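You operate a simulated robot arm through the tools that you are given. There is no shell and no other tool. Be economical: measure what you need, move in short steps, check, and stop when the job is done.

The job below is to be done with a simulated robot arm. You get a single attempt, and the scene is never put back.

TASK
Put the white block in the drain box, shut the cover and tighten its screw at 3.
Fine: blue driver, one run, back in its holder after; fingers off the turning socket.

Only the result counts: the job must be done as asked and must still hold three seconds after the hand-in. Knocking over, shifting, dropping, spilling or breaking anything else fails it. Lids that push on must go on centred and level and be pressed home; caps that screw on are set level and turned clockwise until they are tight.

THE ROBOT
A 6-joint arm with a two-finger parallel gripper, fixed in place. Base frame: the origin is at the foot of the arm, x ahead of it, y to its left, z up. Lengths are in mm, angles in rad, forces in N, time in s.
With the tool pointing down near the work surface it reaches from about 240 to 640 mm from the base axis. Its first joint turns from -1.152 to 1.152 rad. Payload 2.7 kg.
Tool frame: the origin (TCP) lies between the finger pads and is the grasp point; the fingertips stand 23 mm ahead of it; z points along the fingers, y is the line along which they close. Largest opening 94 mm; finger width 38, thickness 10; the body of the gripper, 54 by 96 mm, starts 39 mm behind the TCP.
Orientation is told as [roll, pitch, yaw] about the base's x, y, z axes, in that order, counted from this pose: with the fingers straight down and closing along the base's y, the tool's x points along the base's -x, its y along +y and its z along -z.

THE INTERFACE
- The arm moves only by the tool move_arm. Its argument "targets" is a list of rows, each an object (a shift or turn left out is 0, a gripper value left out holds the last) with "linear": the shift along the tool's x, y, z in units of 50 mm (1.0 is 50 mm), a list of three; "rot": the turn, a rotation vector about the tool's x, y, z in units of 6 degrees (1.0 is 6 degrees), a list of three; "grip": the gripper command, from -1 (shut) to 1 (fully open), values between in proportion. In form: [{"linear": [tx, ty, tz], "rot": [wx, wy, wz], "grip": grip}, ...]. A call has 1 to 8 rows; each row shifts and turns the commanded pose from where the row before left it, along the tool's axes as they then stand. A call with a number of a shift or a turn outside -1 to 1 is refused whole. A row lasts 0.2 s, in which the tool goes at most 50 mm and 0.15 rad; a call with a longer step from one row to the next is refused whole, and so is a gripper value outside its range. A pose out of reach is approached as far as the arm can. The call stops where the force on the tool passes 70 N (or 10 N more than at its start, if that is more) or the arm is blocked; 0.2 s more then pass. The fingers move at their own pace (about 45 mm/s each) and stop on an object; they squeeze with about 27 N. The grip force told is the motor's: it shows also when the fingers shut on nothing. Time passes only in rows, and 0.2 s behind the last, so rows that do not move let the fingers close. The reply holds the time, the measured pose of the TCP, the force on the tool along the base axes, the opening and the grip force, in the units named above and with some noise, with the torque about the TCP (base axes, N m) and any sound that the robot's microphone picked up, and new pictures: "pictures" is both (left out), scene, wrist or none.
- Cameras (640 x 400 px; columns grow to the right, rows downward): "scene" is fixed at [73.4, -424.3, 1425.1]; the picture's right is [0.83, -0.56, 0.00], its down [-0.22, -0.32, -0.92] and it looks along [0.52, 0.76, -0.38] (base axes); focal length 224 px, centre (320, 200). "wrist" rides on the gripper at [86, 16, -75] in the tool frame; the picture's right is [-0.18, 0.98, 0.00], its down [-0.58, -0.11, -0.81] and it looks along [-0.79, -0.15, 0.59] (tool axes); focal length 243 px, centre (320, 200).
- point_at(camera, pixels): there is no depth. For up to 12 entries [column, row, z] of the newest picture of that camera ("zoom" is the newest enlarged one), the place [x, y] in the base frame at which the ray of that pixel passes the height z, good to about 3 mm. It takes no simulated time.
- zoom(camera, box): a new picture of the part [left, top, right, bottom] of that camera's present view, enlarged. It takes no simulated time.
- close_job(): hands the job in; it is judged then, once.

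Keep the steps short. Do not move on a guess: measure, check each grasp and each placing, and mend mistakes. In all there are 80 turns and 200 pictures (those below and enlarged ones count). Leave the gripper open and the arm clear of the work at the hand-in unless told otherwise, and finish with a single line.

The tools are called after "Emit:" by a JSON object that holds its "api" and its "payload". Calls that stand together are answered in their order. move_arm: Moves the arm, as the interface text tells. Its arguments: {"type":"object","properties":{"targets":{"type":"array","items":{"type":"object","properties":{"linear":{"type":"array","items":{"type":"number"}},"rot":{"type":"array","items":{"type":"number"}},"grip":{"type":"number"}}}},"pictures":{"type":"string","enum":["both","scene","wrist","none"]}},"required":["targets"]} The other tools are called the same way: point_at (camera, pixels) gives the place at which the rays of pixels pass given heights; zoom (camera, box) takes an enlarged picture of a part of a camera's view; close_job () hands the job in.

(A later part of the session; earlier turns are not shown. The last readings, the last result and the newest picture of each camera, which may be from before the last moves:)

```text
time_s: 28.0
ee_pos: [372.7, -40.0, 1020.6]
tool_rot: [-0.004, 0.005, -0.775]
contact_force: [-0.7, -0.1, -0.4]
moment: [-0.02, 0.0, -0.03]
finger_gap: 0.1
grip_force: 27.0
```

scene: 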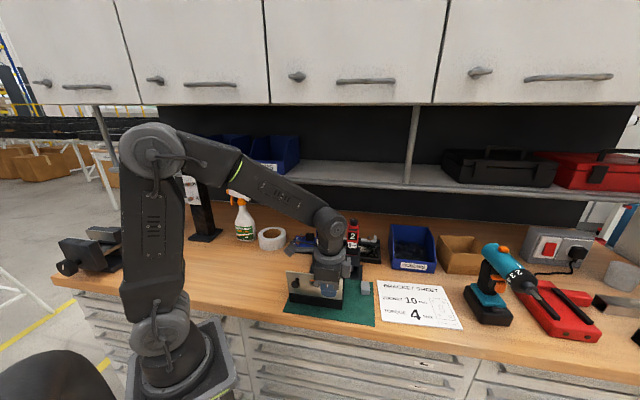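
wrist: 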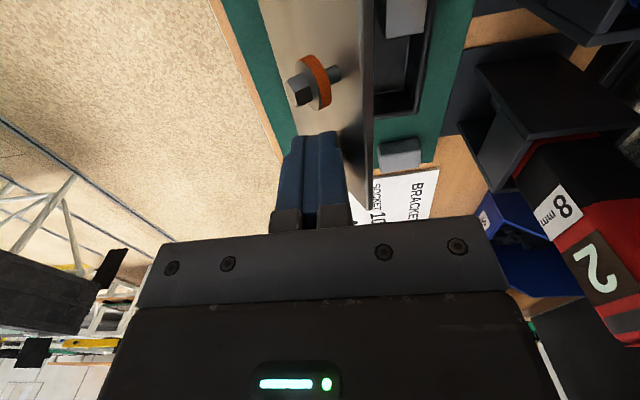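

The cover has passed vertical. I'll wait a little and look.

Emit:
{"api": "move_arm", "payload": {"targets": [{}, {}], "pictures": "both"}}

Emit:
{"api": "zoom", "payload": {"camera": "scene", "box": [270, 220, 390, 330]}}

```text
time_s: 28.6
ee_pos: [373.7, -39.9, 1020.3]
tool_rot: [-0.003, 0.003, -0.775]
contact_force: [-0.5, -0.6, -0.3]
moment: [0.06, 0.0, 0.02]
finger_gap: 0.0
grip_force: 27.4
```

scene: 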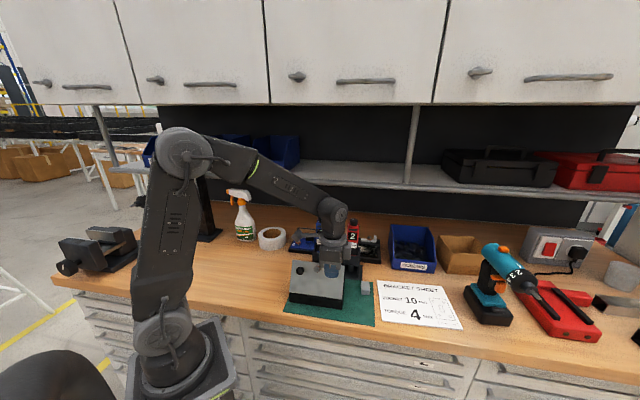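
wrist: 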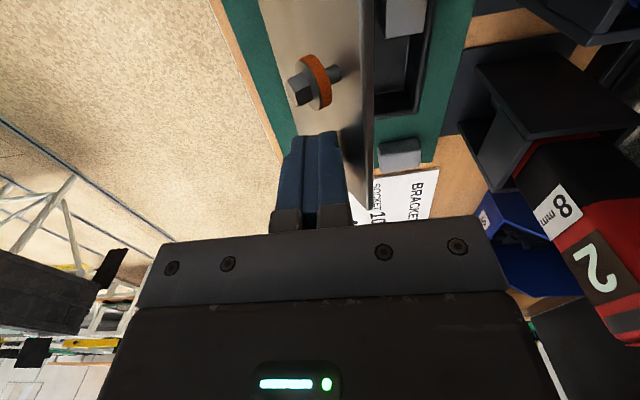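

```text
3.64 times, centred on (330, 275) of scene
```

zoom: 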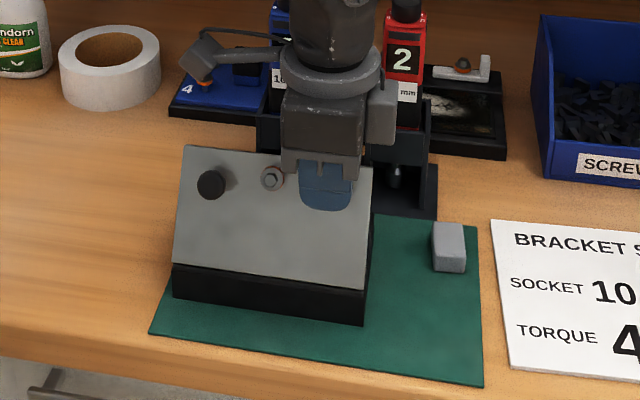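

The hinge has enough friction that the cover stays about 30° past vertical. I'll follow an arc down with the fingertips.

Emit:
{"api": "move_arm", "payload": {"targets": [{"linear": [0, 0.38, 0.26]}, {"linear": [0, 0.22, 0.28]}], "pictures": "wrist"}}

Emit:
{"api": "move_arm", "payload": {"targets": [{"linear": [0, 0.14, 0.34]}, {"linear": [0, 0.02, 0.2]}], "pictures": "both"}}

```text
time_s: 29.2
ee_pos: [395.3, -20.2, 994.6]
tool_rot: [-0.003, 0.005, -0.776]
contact_force: [0.9, 0.6, 1.3]
moment: [-0.02, 0.02, 0.01]
finger_gap: 0.2
grip_force: 26.8
```

wrist: 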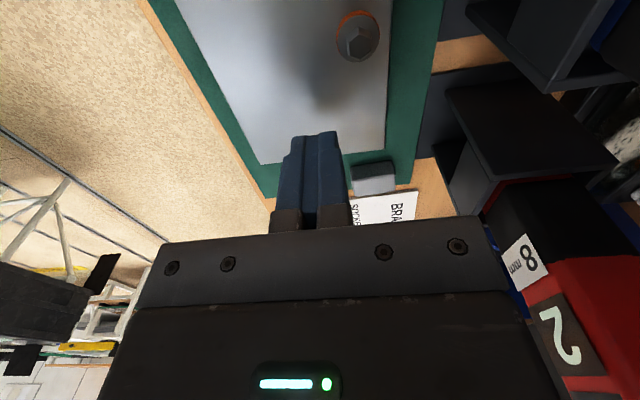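

```text
time_s: 29.8
ee_pos: [399.3, -13.5, 968.3]
tool_rot: [-0.006, 0.007, -0.774]
contact_force: [-0.4, -0.4, 0.4]
moment: [0.0, -0.04, 0.02]
finger_gap: 0.0
grip_force: 27.1
```

scene: 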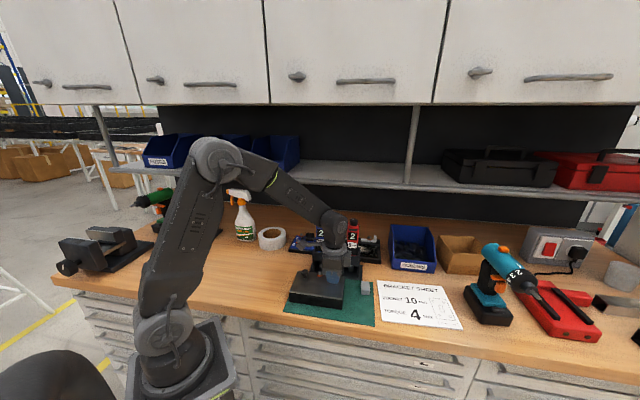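
wrist: 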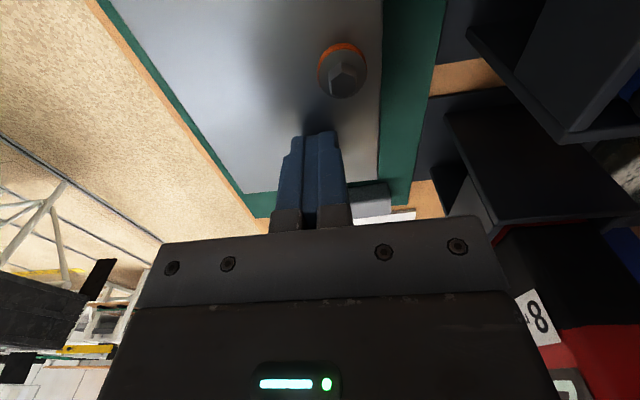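

The cover is nearly down. Lowering slowly until it seats.

Emit:
{"api": "move_arm", "payload": {"targets": [{"linear": [0, 0, 0.12]}, {"linear": [0, 0, 0.06]}], "pictures": "none"}}

Emit:
{"api": "move_arm", "payload": {"targets": [{"linear": [0, 0, 0.06]}, {"linear": [0, 0, 0.04]}], "pictures": "none"}}

```text
time_s: 30.5
ee_pos: [400.5, -13.6, 965.3]
tool_rot: [0.0, 0.0, -0.773]
contact_force: [-10.3, 0.7, 18.5]
moment: [0.19, 0.4, 0.02]
finger_gap: 0.0
grip_force: 27.1
stopped in row 2: the force on the tool passed its limit (the readings are from after the stop); the commanded pose is now the measured one
```

```text
time_s: 31.0
ee_pos: [401.7, -13.7, 965.6]
tool_rot: [0.002, -0.003, -0.774]
contact_force: [-9.6, 1.6, 19.2]
moment: [0.23, 0.5, 0.08]
finger_gap: 0.0
grip_force: 27.0
stopped in row 2: the force on the tool passed its limit (the readings are from after the stop); the commanded pose is now the measured one
```

A firm stop at tip z ≈ 942. I'll rise and check that the cover lies flat.

Emit:
{"api": "move_arm", "payload": {"targets": [{"linear": [0, 0, -0.5]}, {"linear": [0, 0, -0.9]}, {"linear": [0.3, -0.5, -0.8]}, {"linear": [0.3, -0.5, -0.8]}, {"linear": [0.3, -0.5, -0.8]}], "pictures": "both"}}

Emit:
{"api": "zoom", "payload": {"camera": "scene", "box": [275, 260, 375, 325]}}

Emit:
{"api": "zoom", "payload": {"camera": "wrist", "box": [240, 0, 500, 150]}}

```text
time_s: 32.2
ee_pos: [316.5, -37.7, 1158.3]
tool_rot: [0.001, -0.001, -0.773]
contact_force: [-0.4, 0.0, 0.0]
moment: [0.02, -0.02, -0.02]
finger_gap: 0.0
grip_force: 27.0
```

scene: 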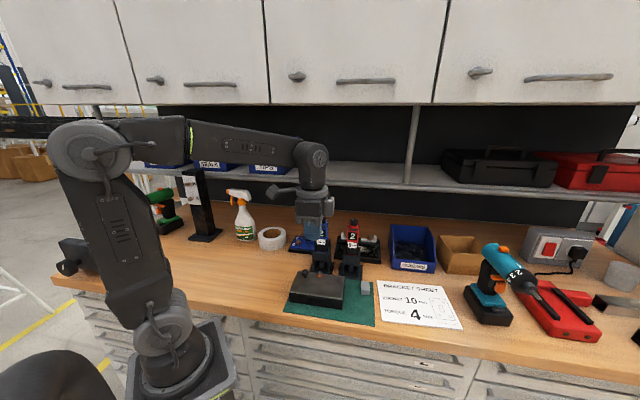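
wrist: 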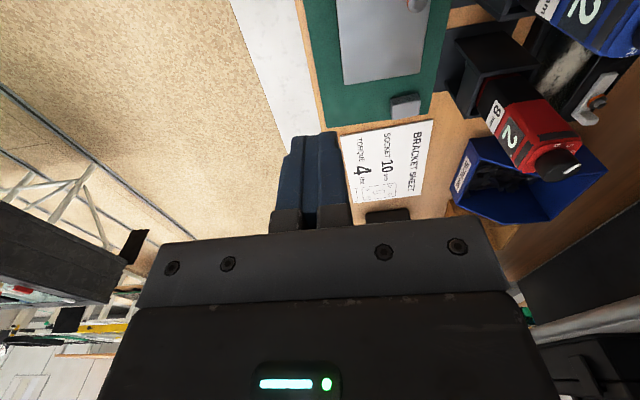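

```text
6.15 times, centred on (325, 292) of scene
```

zoom: 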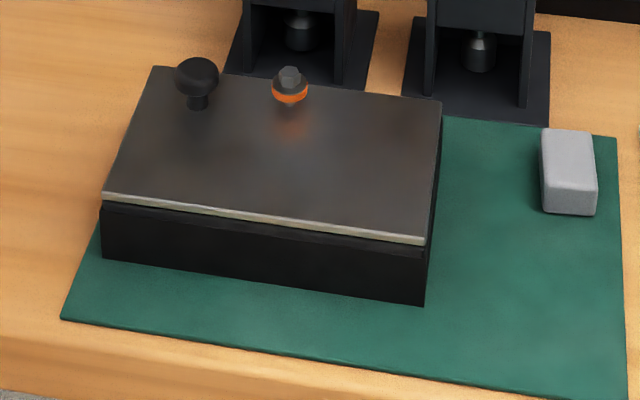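

```text
2.46 times, centred on (370, 75) of wrist
```

zoom: 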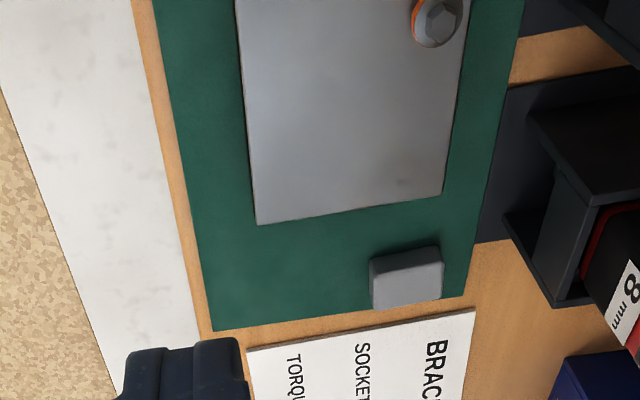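

The cover lies level. Now the dial: I'll go to a viewpoint beside the blue driver's knob, keeping above z = 1130.

Emit:
{"api": "move_arm", "payload": {"targets": [{"linear": [0, 0, -0.64], "grip": 0}, {"linear": [0.35, 0.893, 0]}, {"linear": [0.35, 0.893, 0]}, {"linear": [0.35, 0.893, 0]}, {"linear": [0.35, 0.893, 0]}], "pictures": "wrist"}}

Emit:
{"api": "zoom", "payload": {"camera": "wrist", "box": [270, 80, 370, 180]}}

```text
time_s: 33.4
ee_pos: [393.3, 142.0, 1188.3]
tool_rot: [0.002, -0.004, -0.775]
contact_force: [0.7, 0.0, 0.9]
moment: [-0.03, 0.01, 0.01]
finger_gap: 47.3
grip_force: 0.1
```

wrist: 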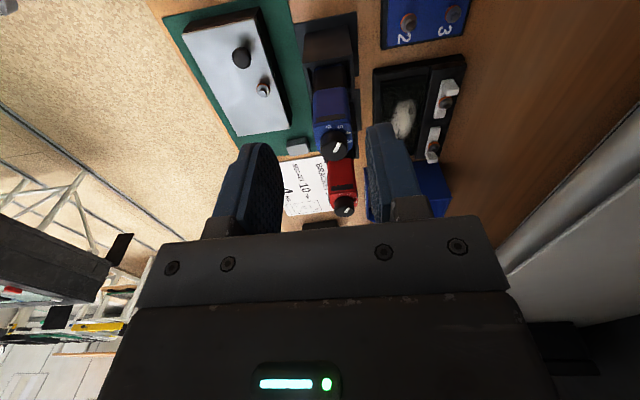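

```text
4.00 times, centred on (320, 130) of wrist
```

zoom: 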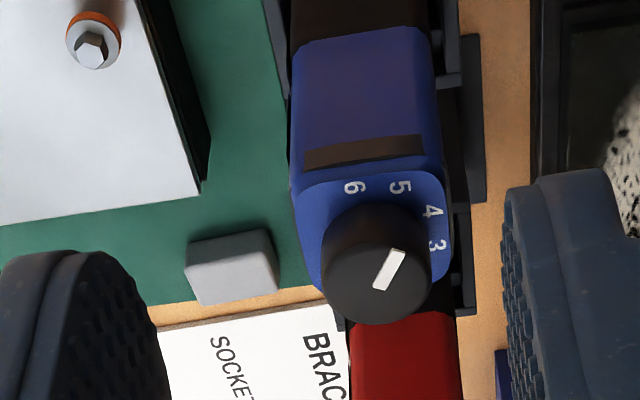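

Emit:
{"api": "zoom", "payload": {"camera": "wrist", "box": [312, 115, 358, 165]}}

Emit:
{"api": "zoom", "payload": {"camera": "scene", "box": [312, 210, 332, 224]}}

```text
8.00 times, centred on (335, 140) of wrist
```

zoom: 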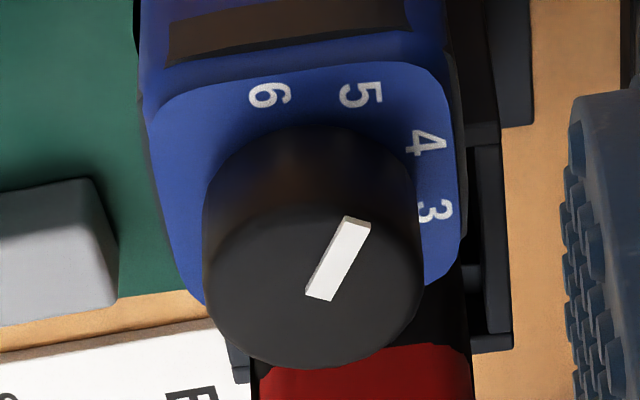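

```text
16.00 times, centred on (322, 217) of scene
```

zoom: 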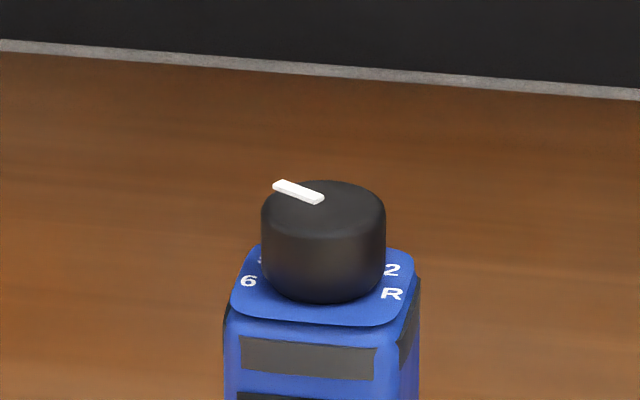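

Here the pointer clearly sits at the 5 on the scale. Measuring the knob's axis from this view.

Emit:
{"api": "point_at", "payload": {"camera": "wrist", "pixels": [[334, 150.6, 1104], [334, 150.6, 1100], [334, 150.6, 1108]]}}

Emit:
{"api": "point_at", "payload": {"camera": "scene", "pixels": [[322.2, 217.4, 1104], [322.2, 217.4, 1100], [322.2, 217.4, 1108]]}}

```text
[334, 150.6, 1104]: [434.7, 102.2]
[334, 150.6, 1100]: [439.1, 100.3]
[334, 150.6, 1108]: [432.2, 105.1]
```

```text
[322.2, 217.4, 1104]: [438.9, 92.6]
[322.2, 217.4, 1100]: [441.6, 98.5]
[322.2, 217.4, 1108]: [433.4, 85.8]
```

The knob's axis is at about (438.5, 100), its top at about 1100. I'll go above it and pre-turn the gripper the other way, so there is room to turn clockwise.

Emit:
{"api": "move_arm", "payload": {"targets": [{"linear": [-0.615, 0.015, 0]}, {"linear": [-0.615, 0.015, 0]}, {"rot": [0, 0, -1]}, {"rot": [0, 0, -1]}, {"rot": [0, 0, -1]}, {"rot": [0, 0, -1]}, {"rot": [0, 0, -1]}, {"rot": [0, 0, -1]}], "pictures": "none"}}

Emit:
{"api": "move_arm", "payload": {"targets": [{"rot": [0, 0, -1]}, {"rot": [0, 0, -1]}, {"rot": [0, 0, -1]}, {"rot": [0, 0, -1]}, {"rot": [0, 0, -1]}, {"rot": [0, 0, -1]}, {"rot": [0, 0, -1]}, {"rot": [0, 0, -0.6]}], "pictures": "both"}}

```text
time_s: 35.2
ee_pos: [435.7, 99.0, 1188.0]
tool_rot: [-0.001, -0.002, -0.144]
contact_force: [0.0, -0.3, 0.8]
moment: [0.0, 0.02, -0.04]
finger_gap: 46.9
grip_force: 0.1
```

```text
time_s: 37.0
ee_pos: [436.4, 99.9, 1186.5]
tool_rot: [-0.002, -0.001, 0.653]
contact_force: [-0.3, 0.3, -0.2]
moment: [0.02, -0.04, 0.0]
finger_gap: 47.0
grip_force: 0.1
```

scene: 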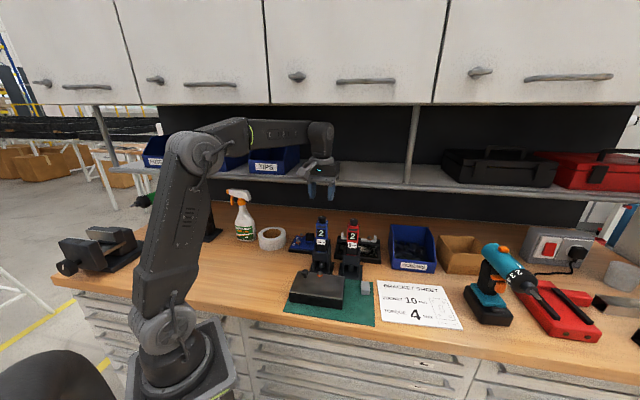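
wrist: 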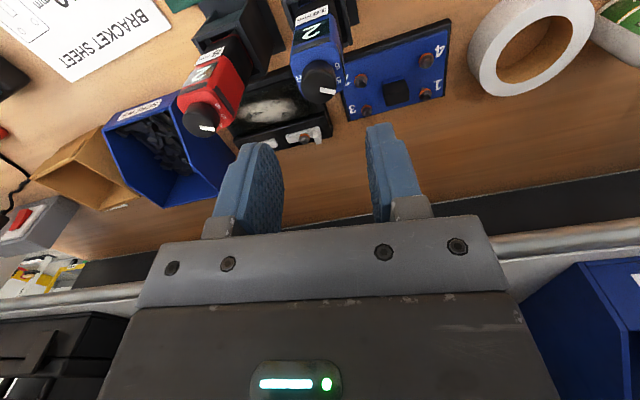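

Emit:
{"api": "zoom", "payload": {"camera": "wrist", "box": [290, 20, 360, 110]}}

Emit:
{"api": "point_at", "payload": {"camera": "wrist", "pixels": [[320, 80, 1100], [320, 84, 1100], [320, 76, 1100]]}}

```text
4.44 times, centred on (325, 65) of wrist
```

zoom: 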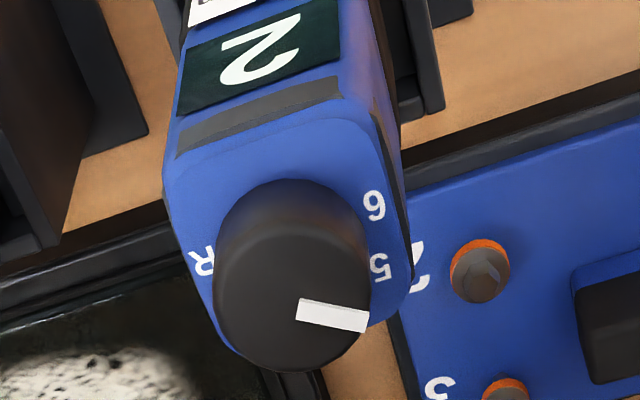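

```text
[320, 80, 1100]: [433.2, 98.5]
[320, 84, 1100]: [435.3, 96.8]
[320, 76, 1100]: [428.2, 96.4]
```

The knob's axis is under the TCP within 2 mm. Descending to just above the knob's base.

Emit:
{"api": "move_arm", "payload": {"targets": [{"linear": [0, 0, 0.7]}, {"linear": [0, 0, 0.5]}], "pictures": "wrist"}}

```text
time_s: 37.6
ee_pos: [437.3, 99.8, 1126.9]
tool_rot: [-0.004, -0.003, 0.651]
contact_force: [0.5, 0.0, -0.1]
moment: [-0.03, 0.0, -0.01]
finger_gap: 46.8
grip_force: 0.1
```

wrist: 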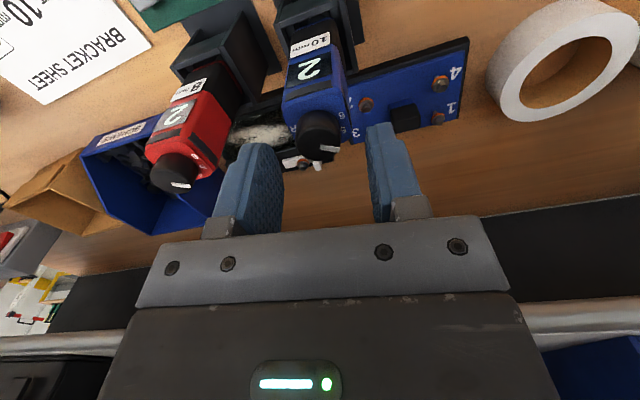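

Emit:
{"api": "move_arm", "payload": {"targets": [{"linear": [0, 0, 0.15]}, {"linear": [0, 0, 0.14]}], "pictures": "none"}}

Emit:
{"api": "move_arm", "payload": {"targets": [{"grip": -1}, {"grip": -1}, {"grip": -1}], "pictures": "wrist"}}

```text
time_s: 38.2
ee_pos: [438.1, 98.9, 1110.9]
tool_rot: [-0.002, -0.004, 0.65]
contact_force: [0.3, 0.2, 0.1]
moment: [-0.02, 0.01, 0.01]
finger_gap: 46.8
grip_force: 0.1
```

```text
time_s: 39.0
ee_pos: [437.0, 100.3, 1110.5]
tool_rot: [0.0, -0.002, 0.652]
contact_force: [1.2, -0.8, 1.2]
moment: [-0.01, -0.04, 0.02]
finger_gap: 24.1
grip_force: 26.9
```

wrist: 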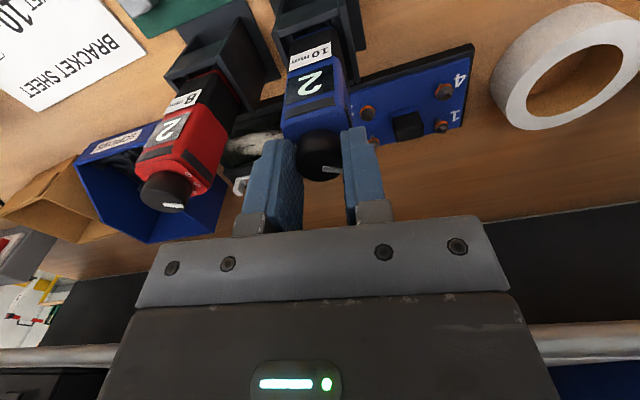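

The knob is gripped (24 mm). Turning it clockwise by one scale step (about 41°) and reading the display.

Emit:
{"api": "move_arm", "payload": {"targets": [{"rot": [0, 0, 1]}, {"rot": [0, 0, 1]}, {"rot": [0, 0, 1]}, {"rot": [0, 0, 1]}, {"rot": [0, 0, 1]}, {"rot": [0, 0, 1]}, {"rot": [0, 0, 0.8]}], "pictures": "both"}}

Emit:
{"api": "zoom", "payload": {"camera": "scene", "box": [300, 195, 370, 260]}}

Emit:
{"api": "zoom", "payload": {"camera": "wrist", "box": [260, 40, 400, 220]}}

```text
time_s: 40.6
ee_pos: [435.9, 98.7, 1110.1]
tool_rot: [0.0, -0.002, -0.063]
contact_force: [-0.1, 1.5, 0.5]
moment: [0.12, -0.07, -0.01]
finger_gap: 23.8
grip_force: 27.3
```

scene: 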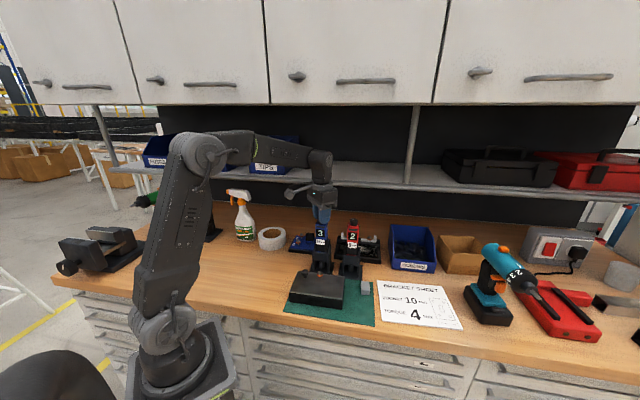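
wrist: 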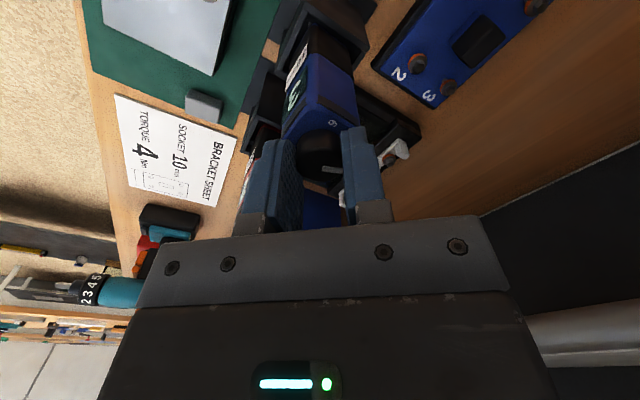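

```text
6.15 times, centred on (335, 228) of scene
```

zoom: 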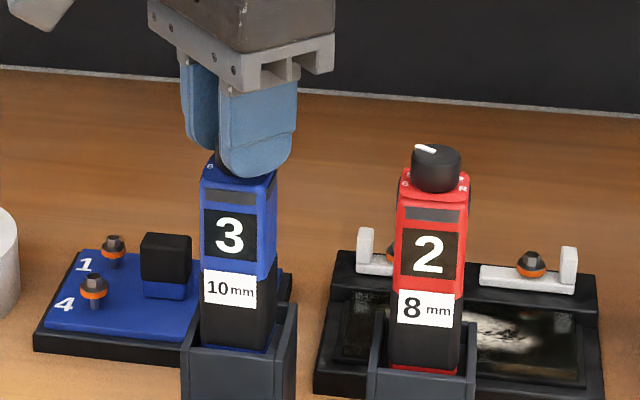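

```text
2.22 times, centred on (330, 130) of wrist
```

zoom: 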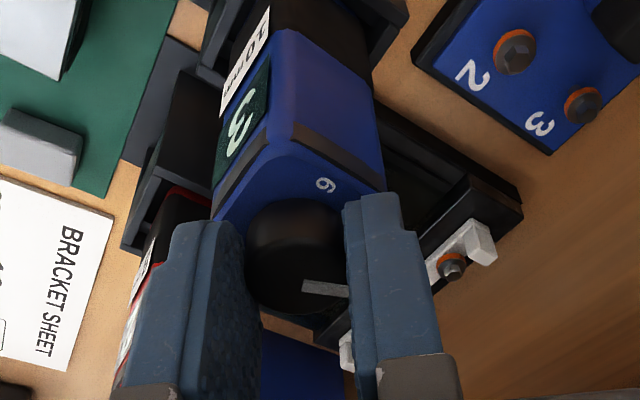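

The display now shows 3 after one clockwise step, so the live display responds to the dial. I'll release the knob, rise and confirm that it stays at 3.

Emit:
{"api": "move_arm", "payload": {"targets": [{"grip": 0}, {"grip": 0}, {"linear": [0, 0, -0.8]}, {"linear": [0, 0, -0.6]}], "pictures": "both"}}

Emit:
{"api": "zoom", "payload": {"camera": "scene", "box": [302, 205, 342, 245]}}

Emit:
{"api": "zoom", "payload": {"camera": "wrist", "box": [270, 20, 390, 150]}}

```text
time_s: 41.6
ee_pos: [435.2, 96.5, 1182.1]
tool_rot: [0.0, -0.003, -0.061]
contact_force: [0.9, 0.8, 0.3]
moment: [-0.02, -0.01, 0.0]
finger_gap: 46.8
grip_force: 0.0
```

scene: 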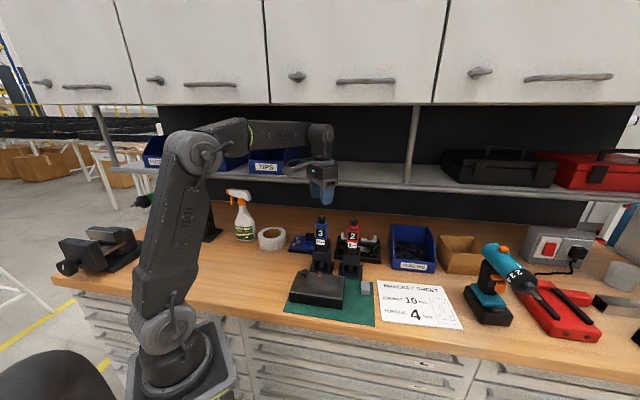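
wrist: 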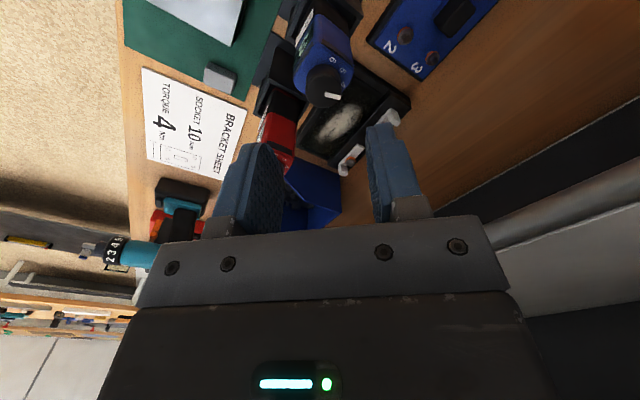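

```text
10.00 times, centred on (322, 225) of scene
```

zoom: 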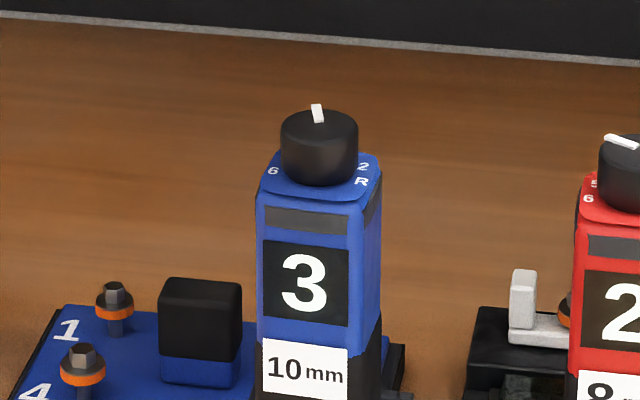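

```text
3.08 times, centred on (330, 85) of wrist
```

zoom: 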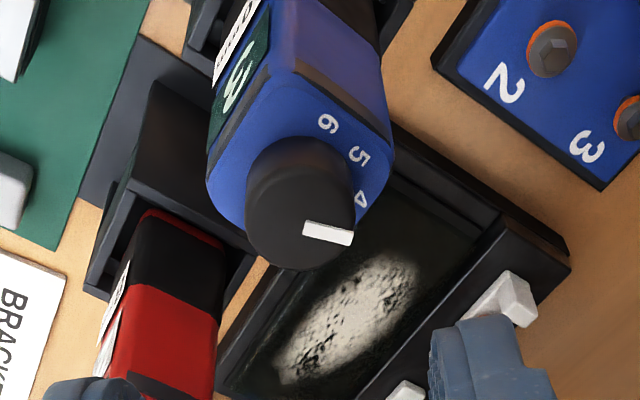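

The display holds at 3. Now for the driver: I'll align the gripper (closing front to back, clear of the red driver), open it to about 64 mm, and look.

Emit:
{"api": "move_arm", "payload": {"targets": [{"rot": [0, 0, 1], "grip": 0.36}, {"rot": [0, 0, 1]}, {"rot": [0, 0, 1]}, {"rot": [0, 0, 1]}, {"rot": [0, 0, 1]}, {"rot": [0, 0, 1]}, {"rot": [0, 0, 0.82]}], "pictures": "wrist"}}

Emit:
{"api": "zoom", "payload": {"camera": "wrist", "box": [250, 0, 430, 150]}}

```text
time_s: 43.2
ee_pos: [436.8, 97.9, 1182.4]
tool_rot: [0.002, -0.002, -0.779]
contact_force: [0.4, -0.5, 0.4]
moment: [0.01, -0.03, -0.03]
finger_gap: 63.8
grip_force: 0.0
```

wrist: 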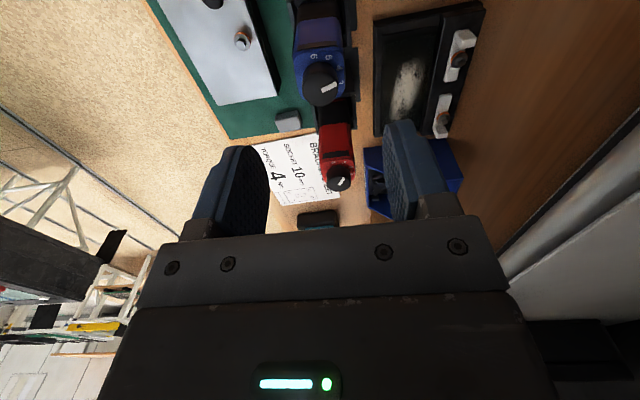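

```text
2.67 times, centred on (340, 75) of wrist
```

zoom: 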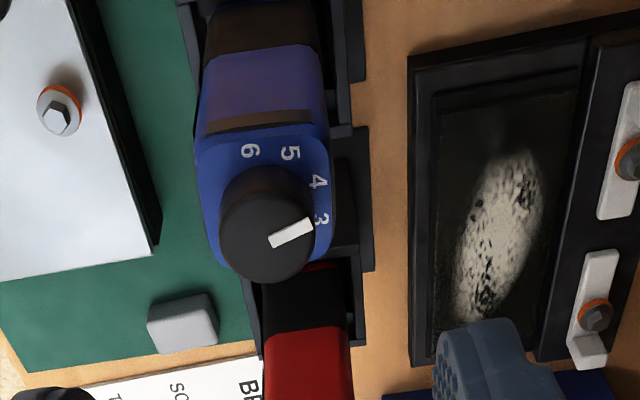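

Emit:
{"api": "point_at", "payload": {"camera": "wrist", "pixels": [[320.2, 89.2, 1100], [294, 56, 1083], [344, 50, 1083], [294, 56, 1075], [344, 50, 1075], [242, 41, 965], [242, 41, 955]]}}

```text
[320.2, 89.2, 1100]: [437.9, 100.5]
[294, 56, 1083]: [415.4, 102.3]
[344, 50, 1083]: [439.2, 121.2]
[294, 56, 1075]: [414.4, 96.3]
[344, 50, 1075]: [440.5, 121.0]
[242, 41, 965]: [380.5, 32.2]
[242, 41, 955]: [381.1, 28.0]
```

The body is centred on the knob axis (438, 100). Descending around it to TCP z ≈ 1070.

Emit:
{"api": "move_arm", "payload": {"targets": [{"linear": [-0.02, 0.03, 0.8]}, {"linear": [0, 0, 0.8]}, {"linear": [0, 0, 0.3]}], "pictures": "wrist"}}

```text
time_s: 44.0
ee_pos: [438.1, 100.6, 1086.8]
tool_rot: [0.002, -0.003, -0.774]
contact_force: [-0.2, 0.7, 0.4]
moment: [-0.01, -0.03, 0.0]
finger_gap: 63.9
grip_force: 0.1
```

wrist: 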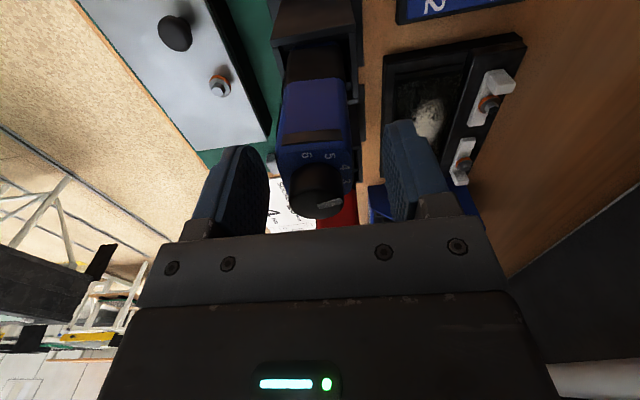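

Emit:
{"api": "move_arm", "payload": {"targets": [{"linear": [0, 0, 0.15]}, {"linear": [0, 0, 0.15]}, {"grip": -1}, {"grip": -1}, {"grip": -1}], "pictures": "both"}}

Emit:
{"api": "zoom", "payload": {"camera": "scene", "box": [290, 200, 370, 280]}}

```text
time_s: 45.2
ee_pos: [438.5, 99.0, 1073.0]
tool_rot: [0.002, -0.003, -0.774]
contact_force: [0.4, -2.7, -0.2]
moment: [-0.18, -0.06, -0.1]
finger_gap: 36.1
grip_force: 27.4
```

scene: 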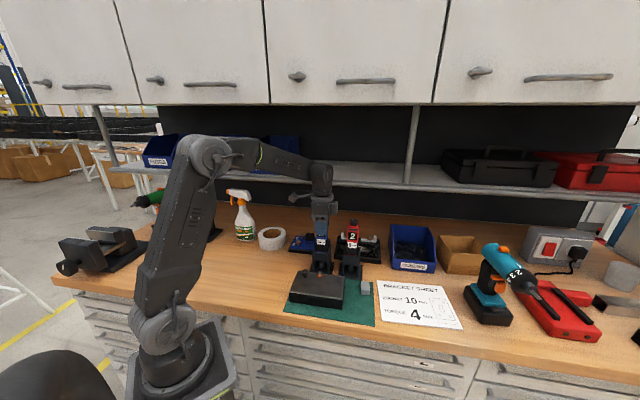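
wrist: 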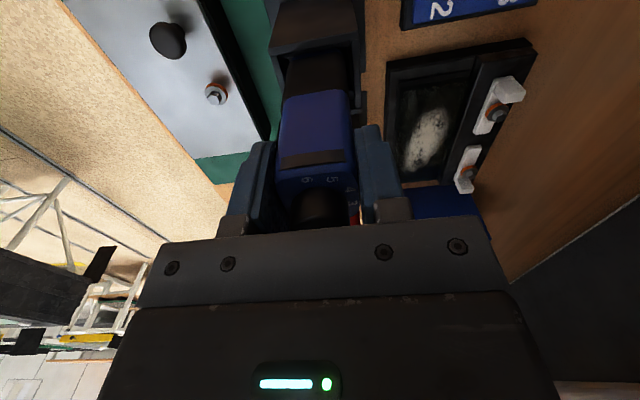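

```text
5.00 times, centred on (330, 240) of scene
```

zoom: 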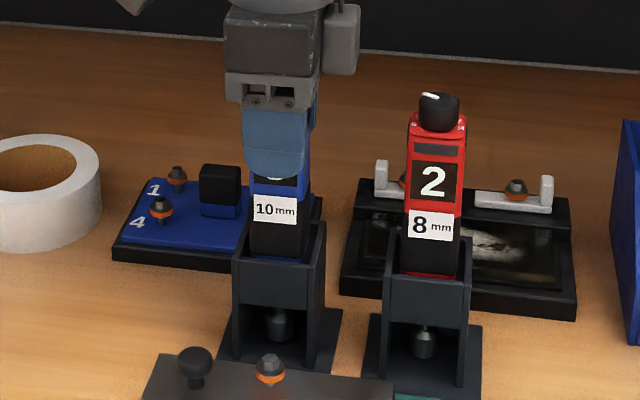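

The driver is gripped (36 mm) with the TCP at (438.5, 99.0, 1073). Lifting it straight up, first a little.

Emit:
{"api": "move_arm", "payload": {"targets": [{"linear": [0, 0, -0.2]}, {"linear": [0, 0, -0.3]}], "pictures": "none"}}

Emit:
{"api": "move_arm", "payload": {"targets": [{"linear": [0, 0, -0.6]}, {"linear": [0, 0, -0.6]}, {"linear": [0, 0, -0.5]}], "pictures": "both"}}

Emit:
{"api": "zoom", "payload": {"camera": "scene", "box": [290, 190, 370, 280]}}

```text
time_s: 45.8
ee_pos: [438.3, 98.9, 1097.0]
tool_rot: [0.0, -0.002, -0.776]
contact_force: [-0.4, 0.0, -4.7]
moment: [-0.02, 0.0, -0.01]
finger_gap: 35.9
grip_force: 27.1
```

```text
time_s: 46.6
ee_pos: [437.1, 98.0, 1182.9]
tool_rot: [0.002, -0.003, -0.775]
contact_force: [-0.9, 0.2, -4.4]
moment: [0.03, -0.01, 0.01]
finger_gap: 35.7
grip_force: 26.3
```

scene: 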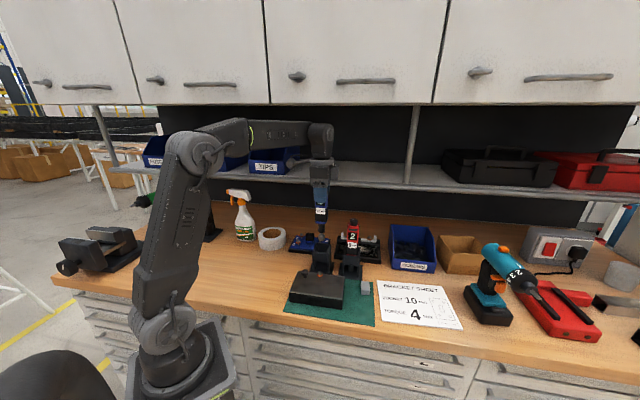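
wrist: 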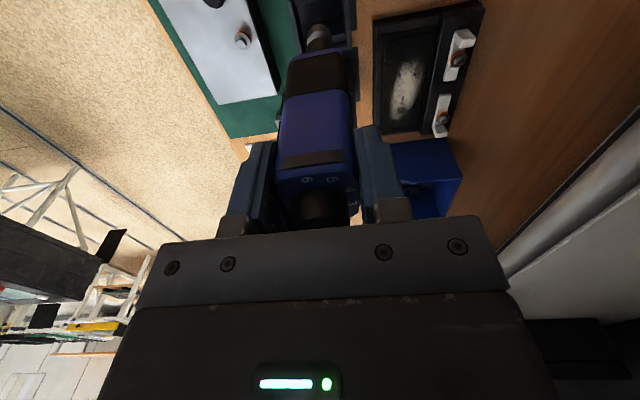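

```text
4.44 times, centred on (330, 235) of scene
```

zoom: 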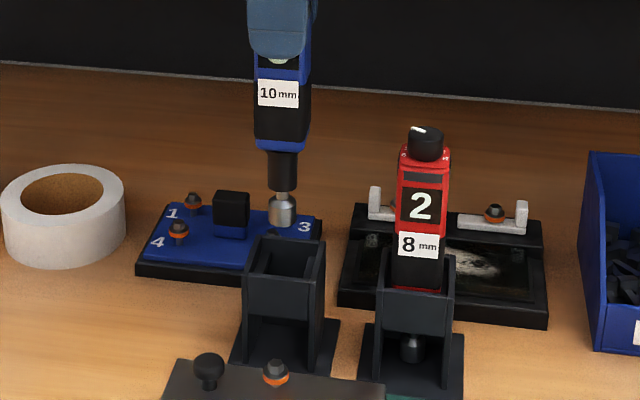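

The driver is out. Now I'll measure the socket's tip and the screw head from both cameras.

Emit:
{"api": "zoom", "payload": {"camera": "wrist", "box": [195, 0, 355, 100]}}

Emit:
{"api": "zoom", "payload": {"camera": "scene", "box": [285, 255, 345, 300]}}

Emit:
{"api": "point_at", "payload": {"camera": "scene", "pixels": [[321.7, 241.3, 1000], [321.7, 241.3, 1020], [321.7, 241.3, 1040]]}}

```text
4.00 times, centred on (275, 50) of wrist
```

zoom: 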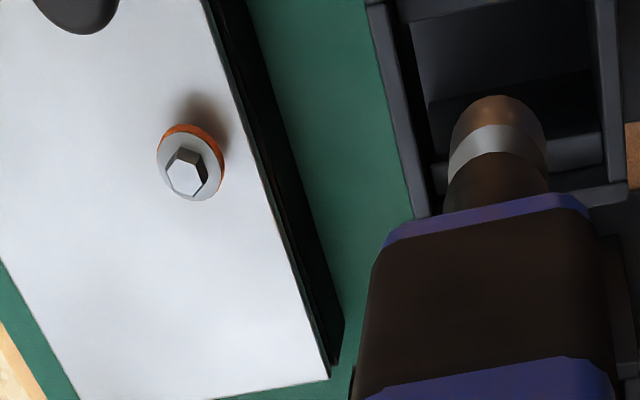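

```text
8.89 times, centred on (315, 278) of scene
```

zoom: 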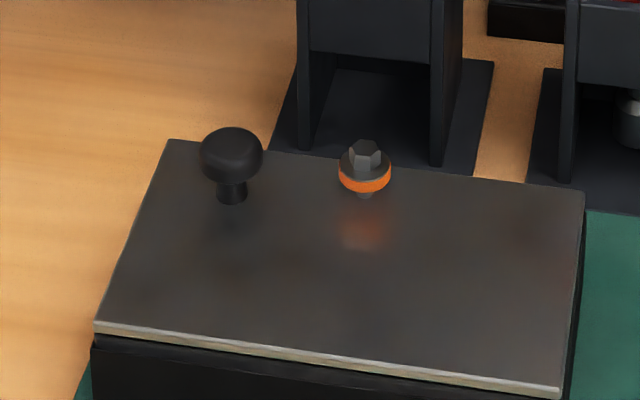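

```text
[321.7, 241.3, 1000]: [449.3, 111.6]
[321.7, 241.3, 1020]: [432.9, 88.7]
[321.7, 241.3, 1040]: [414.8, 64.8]
```

Emit:
{"api": "point_at", "payload": {"camera": "wrist", "pixels": [[241.75, 43, 955], [241.75, 43, 965], [241.75, 43, 975], [200, 45, 942]]}}

Emit:
{"api": "point_at", "payload": {"camera": "scene", "pixels": [[320.06, 272, 955], [320.06, 272, 965], [320.06, 272, 975], [320.06, 277.2, 942], [320.06, 277.2, 938]]}}

```text
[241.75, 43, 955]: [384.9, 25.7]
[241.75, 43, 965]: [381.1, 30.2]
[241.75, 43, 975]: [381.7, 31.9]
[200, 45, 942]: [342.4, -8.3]
```

```text
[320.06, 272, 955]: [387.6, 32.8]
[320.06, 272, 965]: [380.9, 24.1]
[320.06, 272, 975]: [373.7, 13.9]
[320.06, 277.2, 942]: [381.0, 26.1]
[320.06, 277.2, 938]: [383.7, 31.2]
```

The screw is at about (382.5, 28) with its head top at z ≈ 961, and the socket tip is about 171 mm below the TCP. I'll carry the driver over the screw, staying high.

Emit:
{"api": "move_arm", "payload": {"targets": [{"linear": [0, 0, -0.2]}, {"linear": [-0.066, -0.587, 0]}, {"linear": [-0.066, -0.587, 0]}, {"linear": [-0.066, -0.587, 0]}], "pictures": "both"}}

Emit:
{"api": "zoom", "payload": {"camera": "scene", "box": [280, 200, 360, 290]}}

Emit:
{"api": "zoom", "payload": {"camera": "wrist", "box": [240, 0, 400, 120]}}

```text
time_s: 47.6
ee_pos: [383.1, 29.9, 1192.5]
tool_rot: [0.002, -0.005, -0.774]
contact_force: [-0.1, -0.3, -4.4]
moment: [0.02, 0.0, -0.01]
finger_gap: 35.7
grip_force: 27.0
```

scene: 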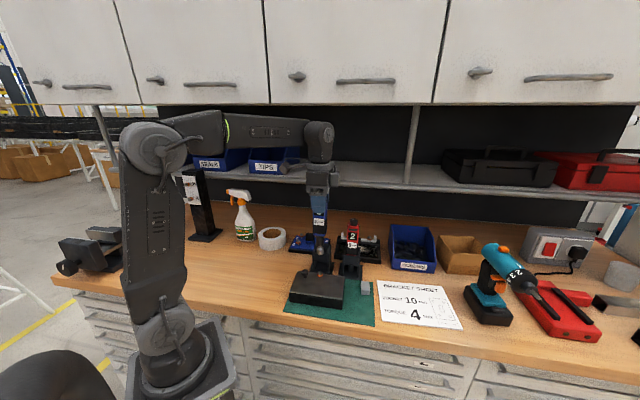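
wrist: 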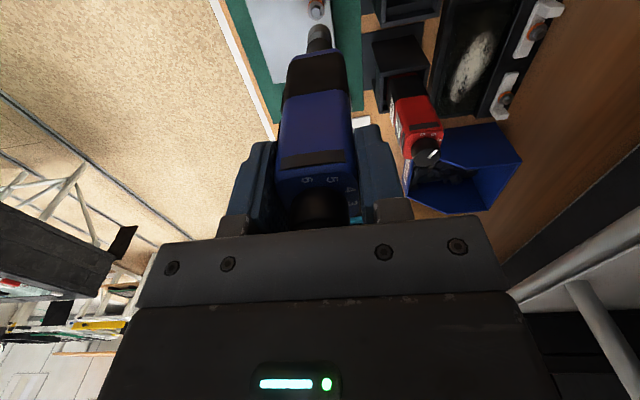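

```text
4.44 times, centred on (320, 245) of scene
```

zoom: 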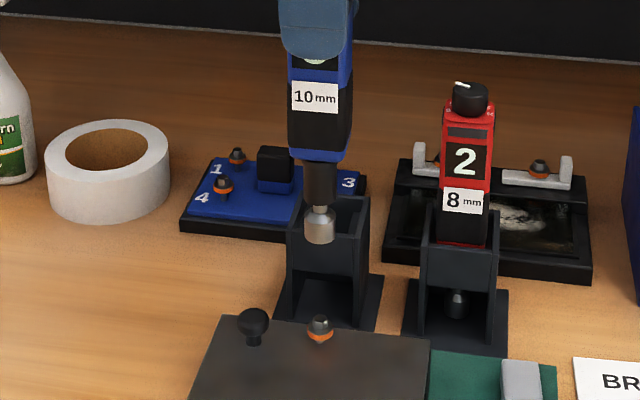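

```text
3.33 times, centred on (320, 60) of wrist
```

zoom: 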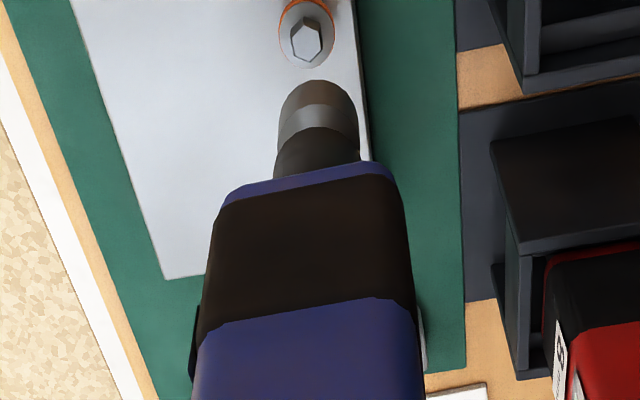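

The socket and the screw line up sideways in the scene view. In the wrist view the screw is about 5 mm toward the front. I'm correcting that and lowering to just above the screw.

Emit:
{"api": "move_arm", "payload": {"targets": [{"linear": [-0.04, -0.1, 0]}, {"linear": [0, 0, 0.4]}, {"linear": [0, 0, 0.4]}], "pictures": "both"}}

Emit:
{"api": "zoom", "payload": {"camera": "scene", "box": [300, 235, 340, 290]}}

Emit:
{"api": "zoom", "payload": {"camera": "wrist", "box": [280, 0, 360, 60]}}

```text
time_s: 48.4
ee_pos: [383.2, 25.3, 1151.9]
tool_rot: [0.002, -0.003, -0.776]
contact_force: [-0.5, 0.1, -4.3]
moment: [-0.01, -0.02, -0.01]
finger_gap: 36.1
grip_force: 27.0
```

scene: 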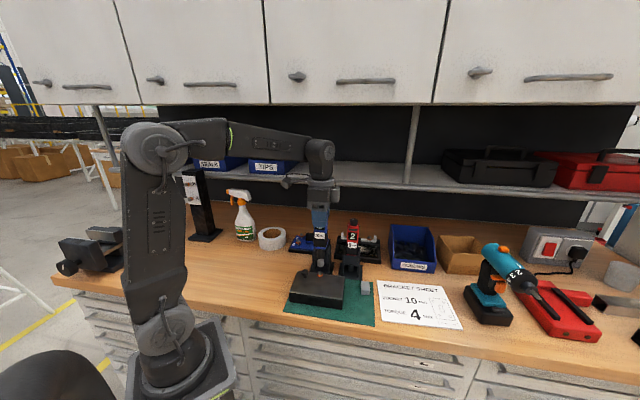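
wrist: 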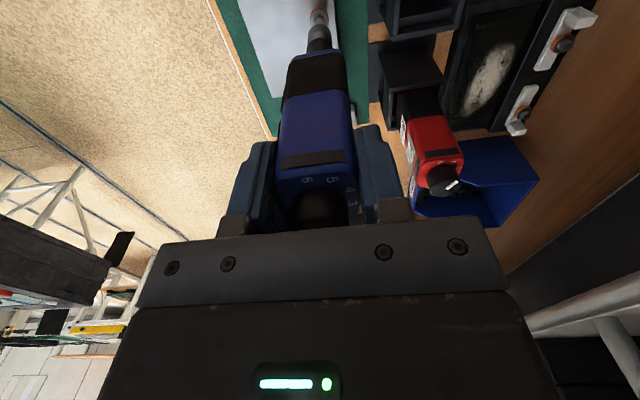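

```text
7.27 times, centred on (320, 262) of scene
```

zoom: 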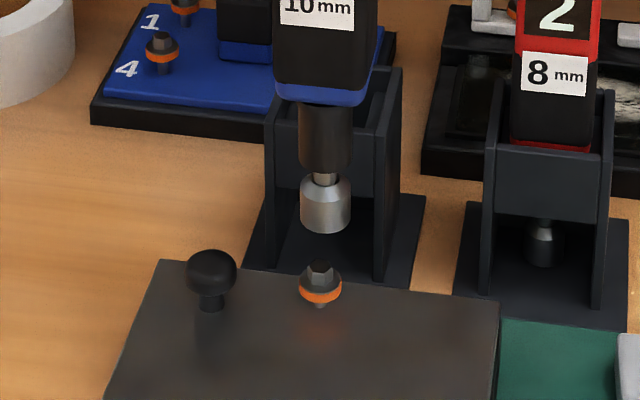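

```text
6.67 times, centred on (320, 30) of wrist
```

zoom: 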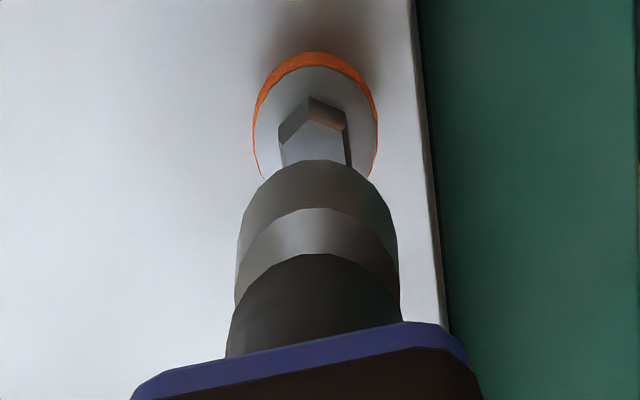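

Well aligned front to back. In the scene view the socket sits about 2 mm to the right, so I'm shifting and lowering gently.

Emit:
{"api": "move_arm", "payload": {"targets": [{"linear": [0.046, 0, 0.1]}, {"linear": [0, 0, 0.1]}], "pictures": "both"}}

Emit:
{"api": "zoom", "payload": {"camera": "scene", "box": [305, 250, 335, 285]}}

Emit:
{"api": "zoom", "payload": {"camera": "wrist", "box": [280, 0, 360, 60]}}

```text
time_s: 49.0
ee_pos: [379.5, 26.3, 1141.9]
tool_rot: [0.001, -0.003, -0.775]
contact_force: [0.8, -0.1, -4.8]
moment: [0.01, 0.02, 0.02]
finger_gap: 35.7
grip_force: 27.4
```

scene: 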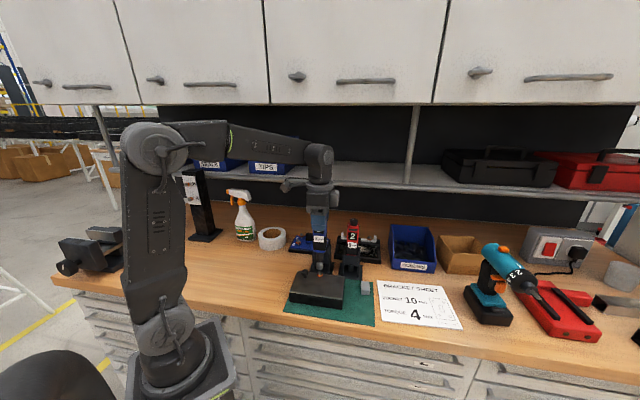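
wrist: 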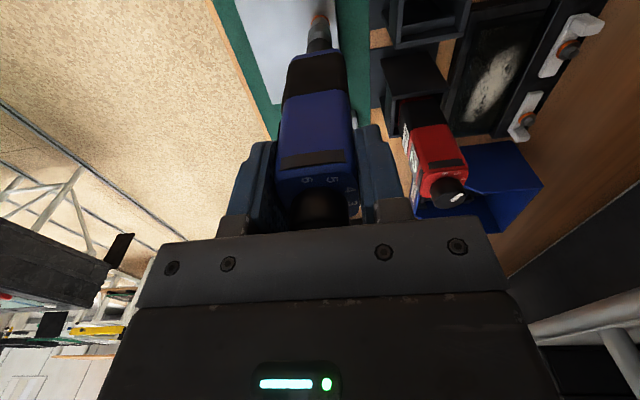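

```text
11.43 times, centred on (320, 268) of scene
```

zoom: 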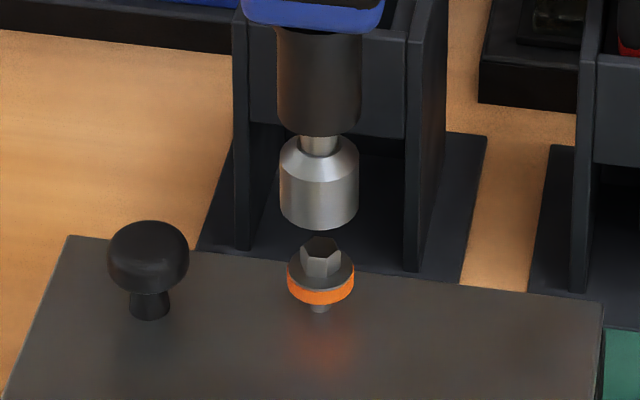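

```text
6.67 times, centred on (320, 30) of wrist
```

zoom: 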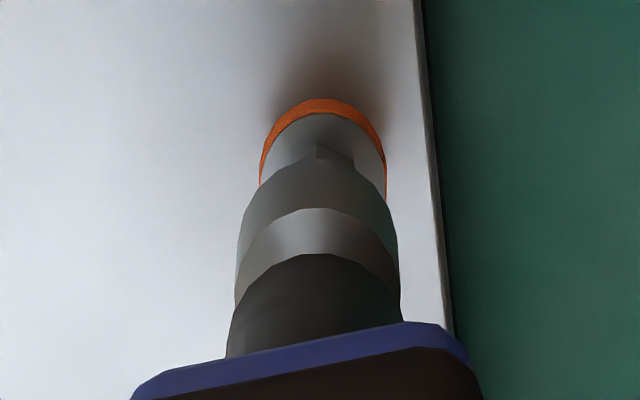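

Within 1 mm now. Nudging by 0.8 mm and lowering until contact, in small steps.

Emit:
{"api": "move_arm", "payload": {"targets": [{"linear": [0, 0.016, 0.08]}, {"linear": [0, 0, 0.06]}], "pictures": "wrist"}}

Emit:
{"api": "zoom", "payload": {"camera": "scene", "box": [305, 250, 335, 285]}}

```text
time_s: 49.6
ee_pos: [382.5, 27.0, 1135.2]
tool_rot: [0.002, -0.003, -0.775]
contact_force: [-0.1, 0.3, -4.6]
moment: [-0.04, 0.04, 0.02]
finger_gap: 36.2
grip_force: 26.9
```

wrist: 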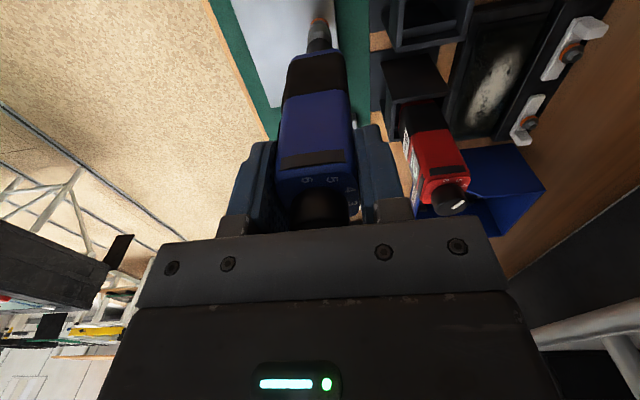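

```text
11.43 times, centred on (320, 268) of scene
```

zoom: 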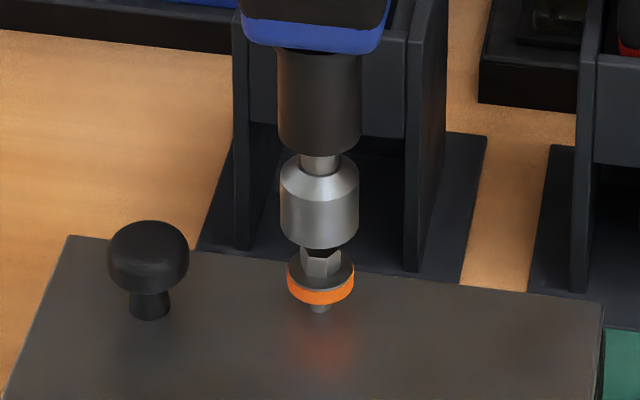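

The socket's edge is level with the hex top. Continuing down in 3 mm steps.

Emit:
{"api": "move_arm", "payload": {"targets": [{"linear": [0, 0, 0.06]}, {"linear": [0, 0, 0]}], "pictures": "none"}}

Emit:
{"api": "zoom", "payload": {"camera": "scene", "box": [305, 250, 335, 285]}}

Emit:
{"api": "zoom", "payload": {"camera": "wrist", "box": [280, 0, 360, 60]}}

```text
time_s: 50.2
ee_pos: [381.4, 28.0, 1132.0]
tool_rot: [0.002, -0.003, -0.774]
contact_force: [0.1, 1.2, -4.9]
moment: [-0.01, 0.01, -0.02]
finger_gap: 35.8
grip_force: 27.8
```

```text
11.43 times, centred on (320, 268) of scene
```

zoom: 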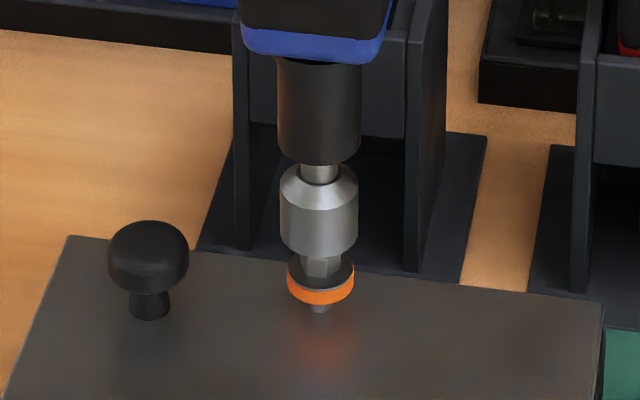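

```text
6.67 times, centred on (320, 30) of wrist
```

zoom: 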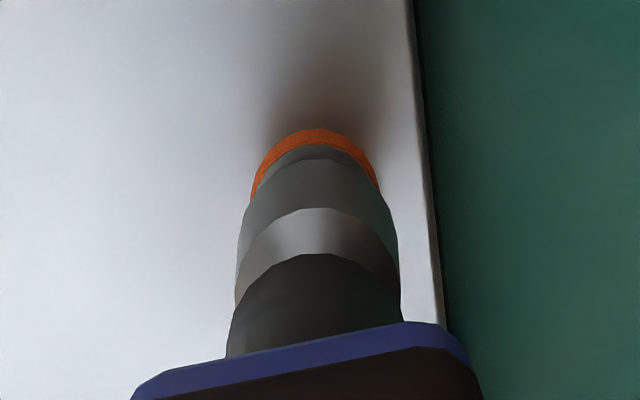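

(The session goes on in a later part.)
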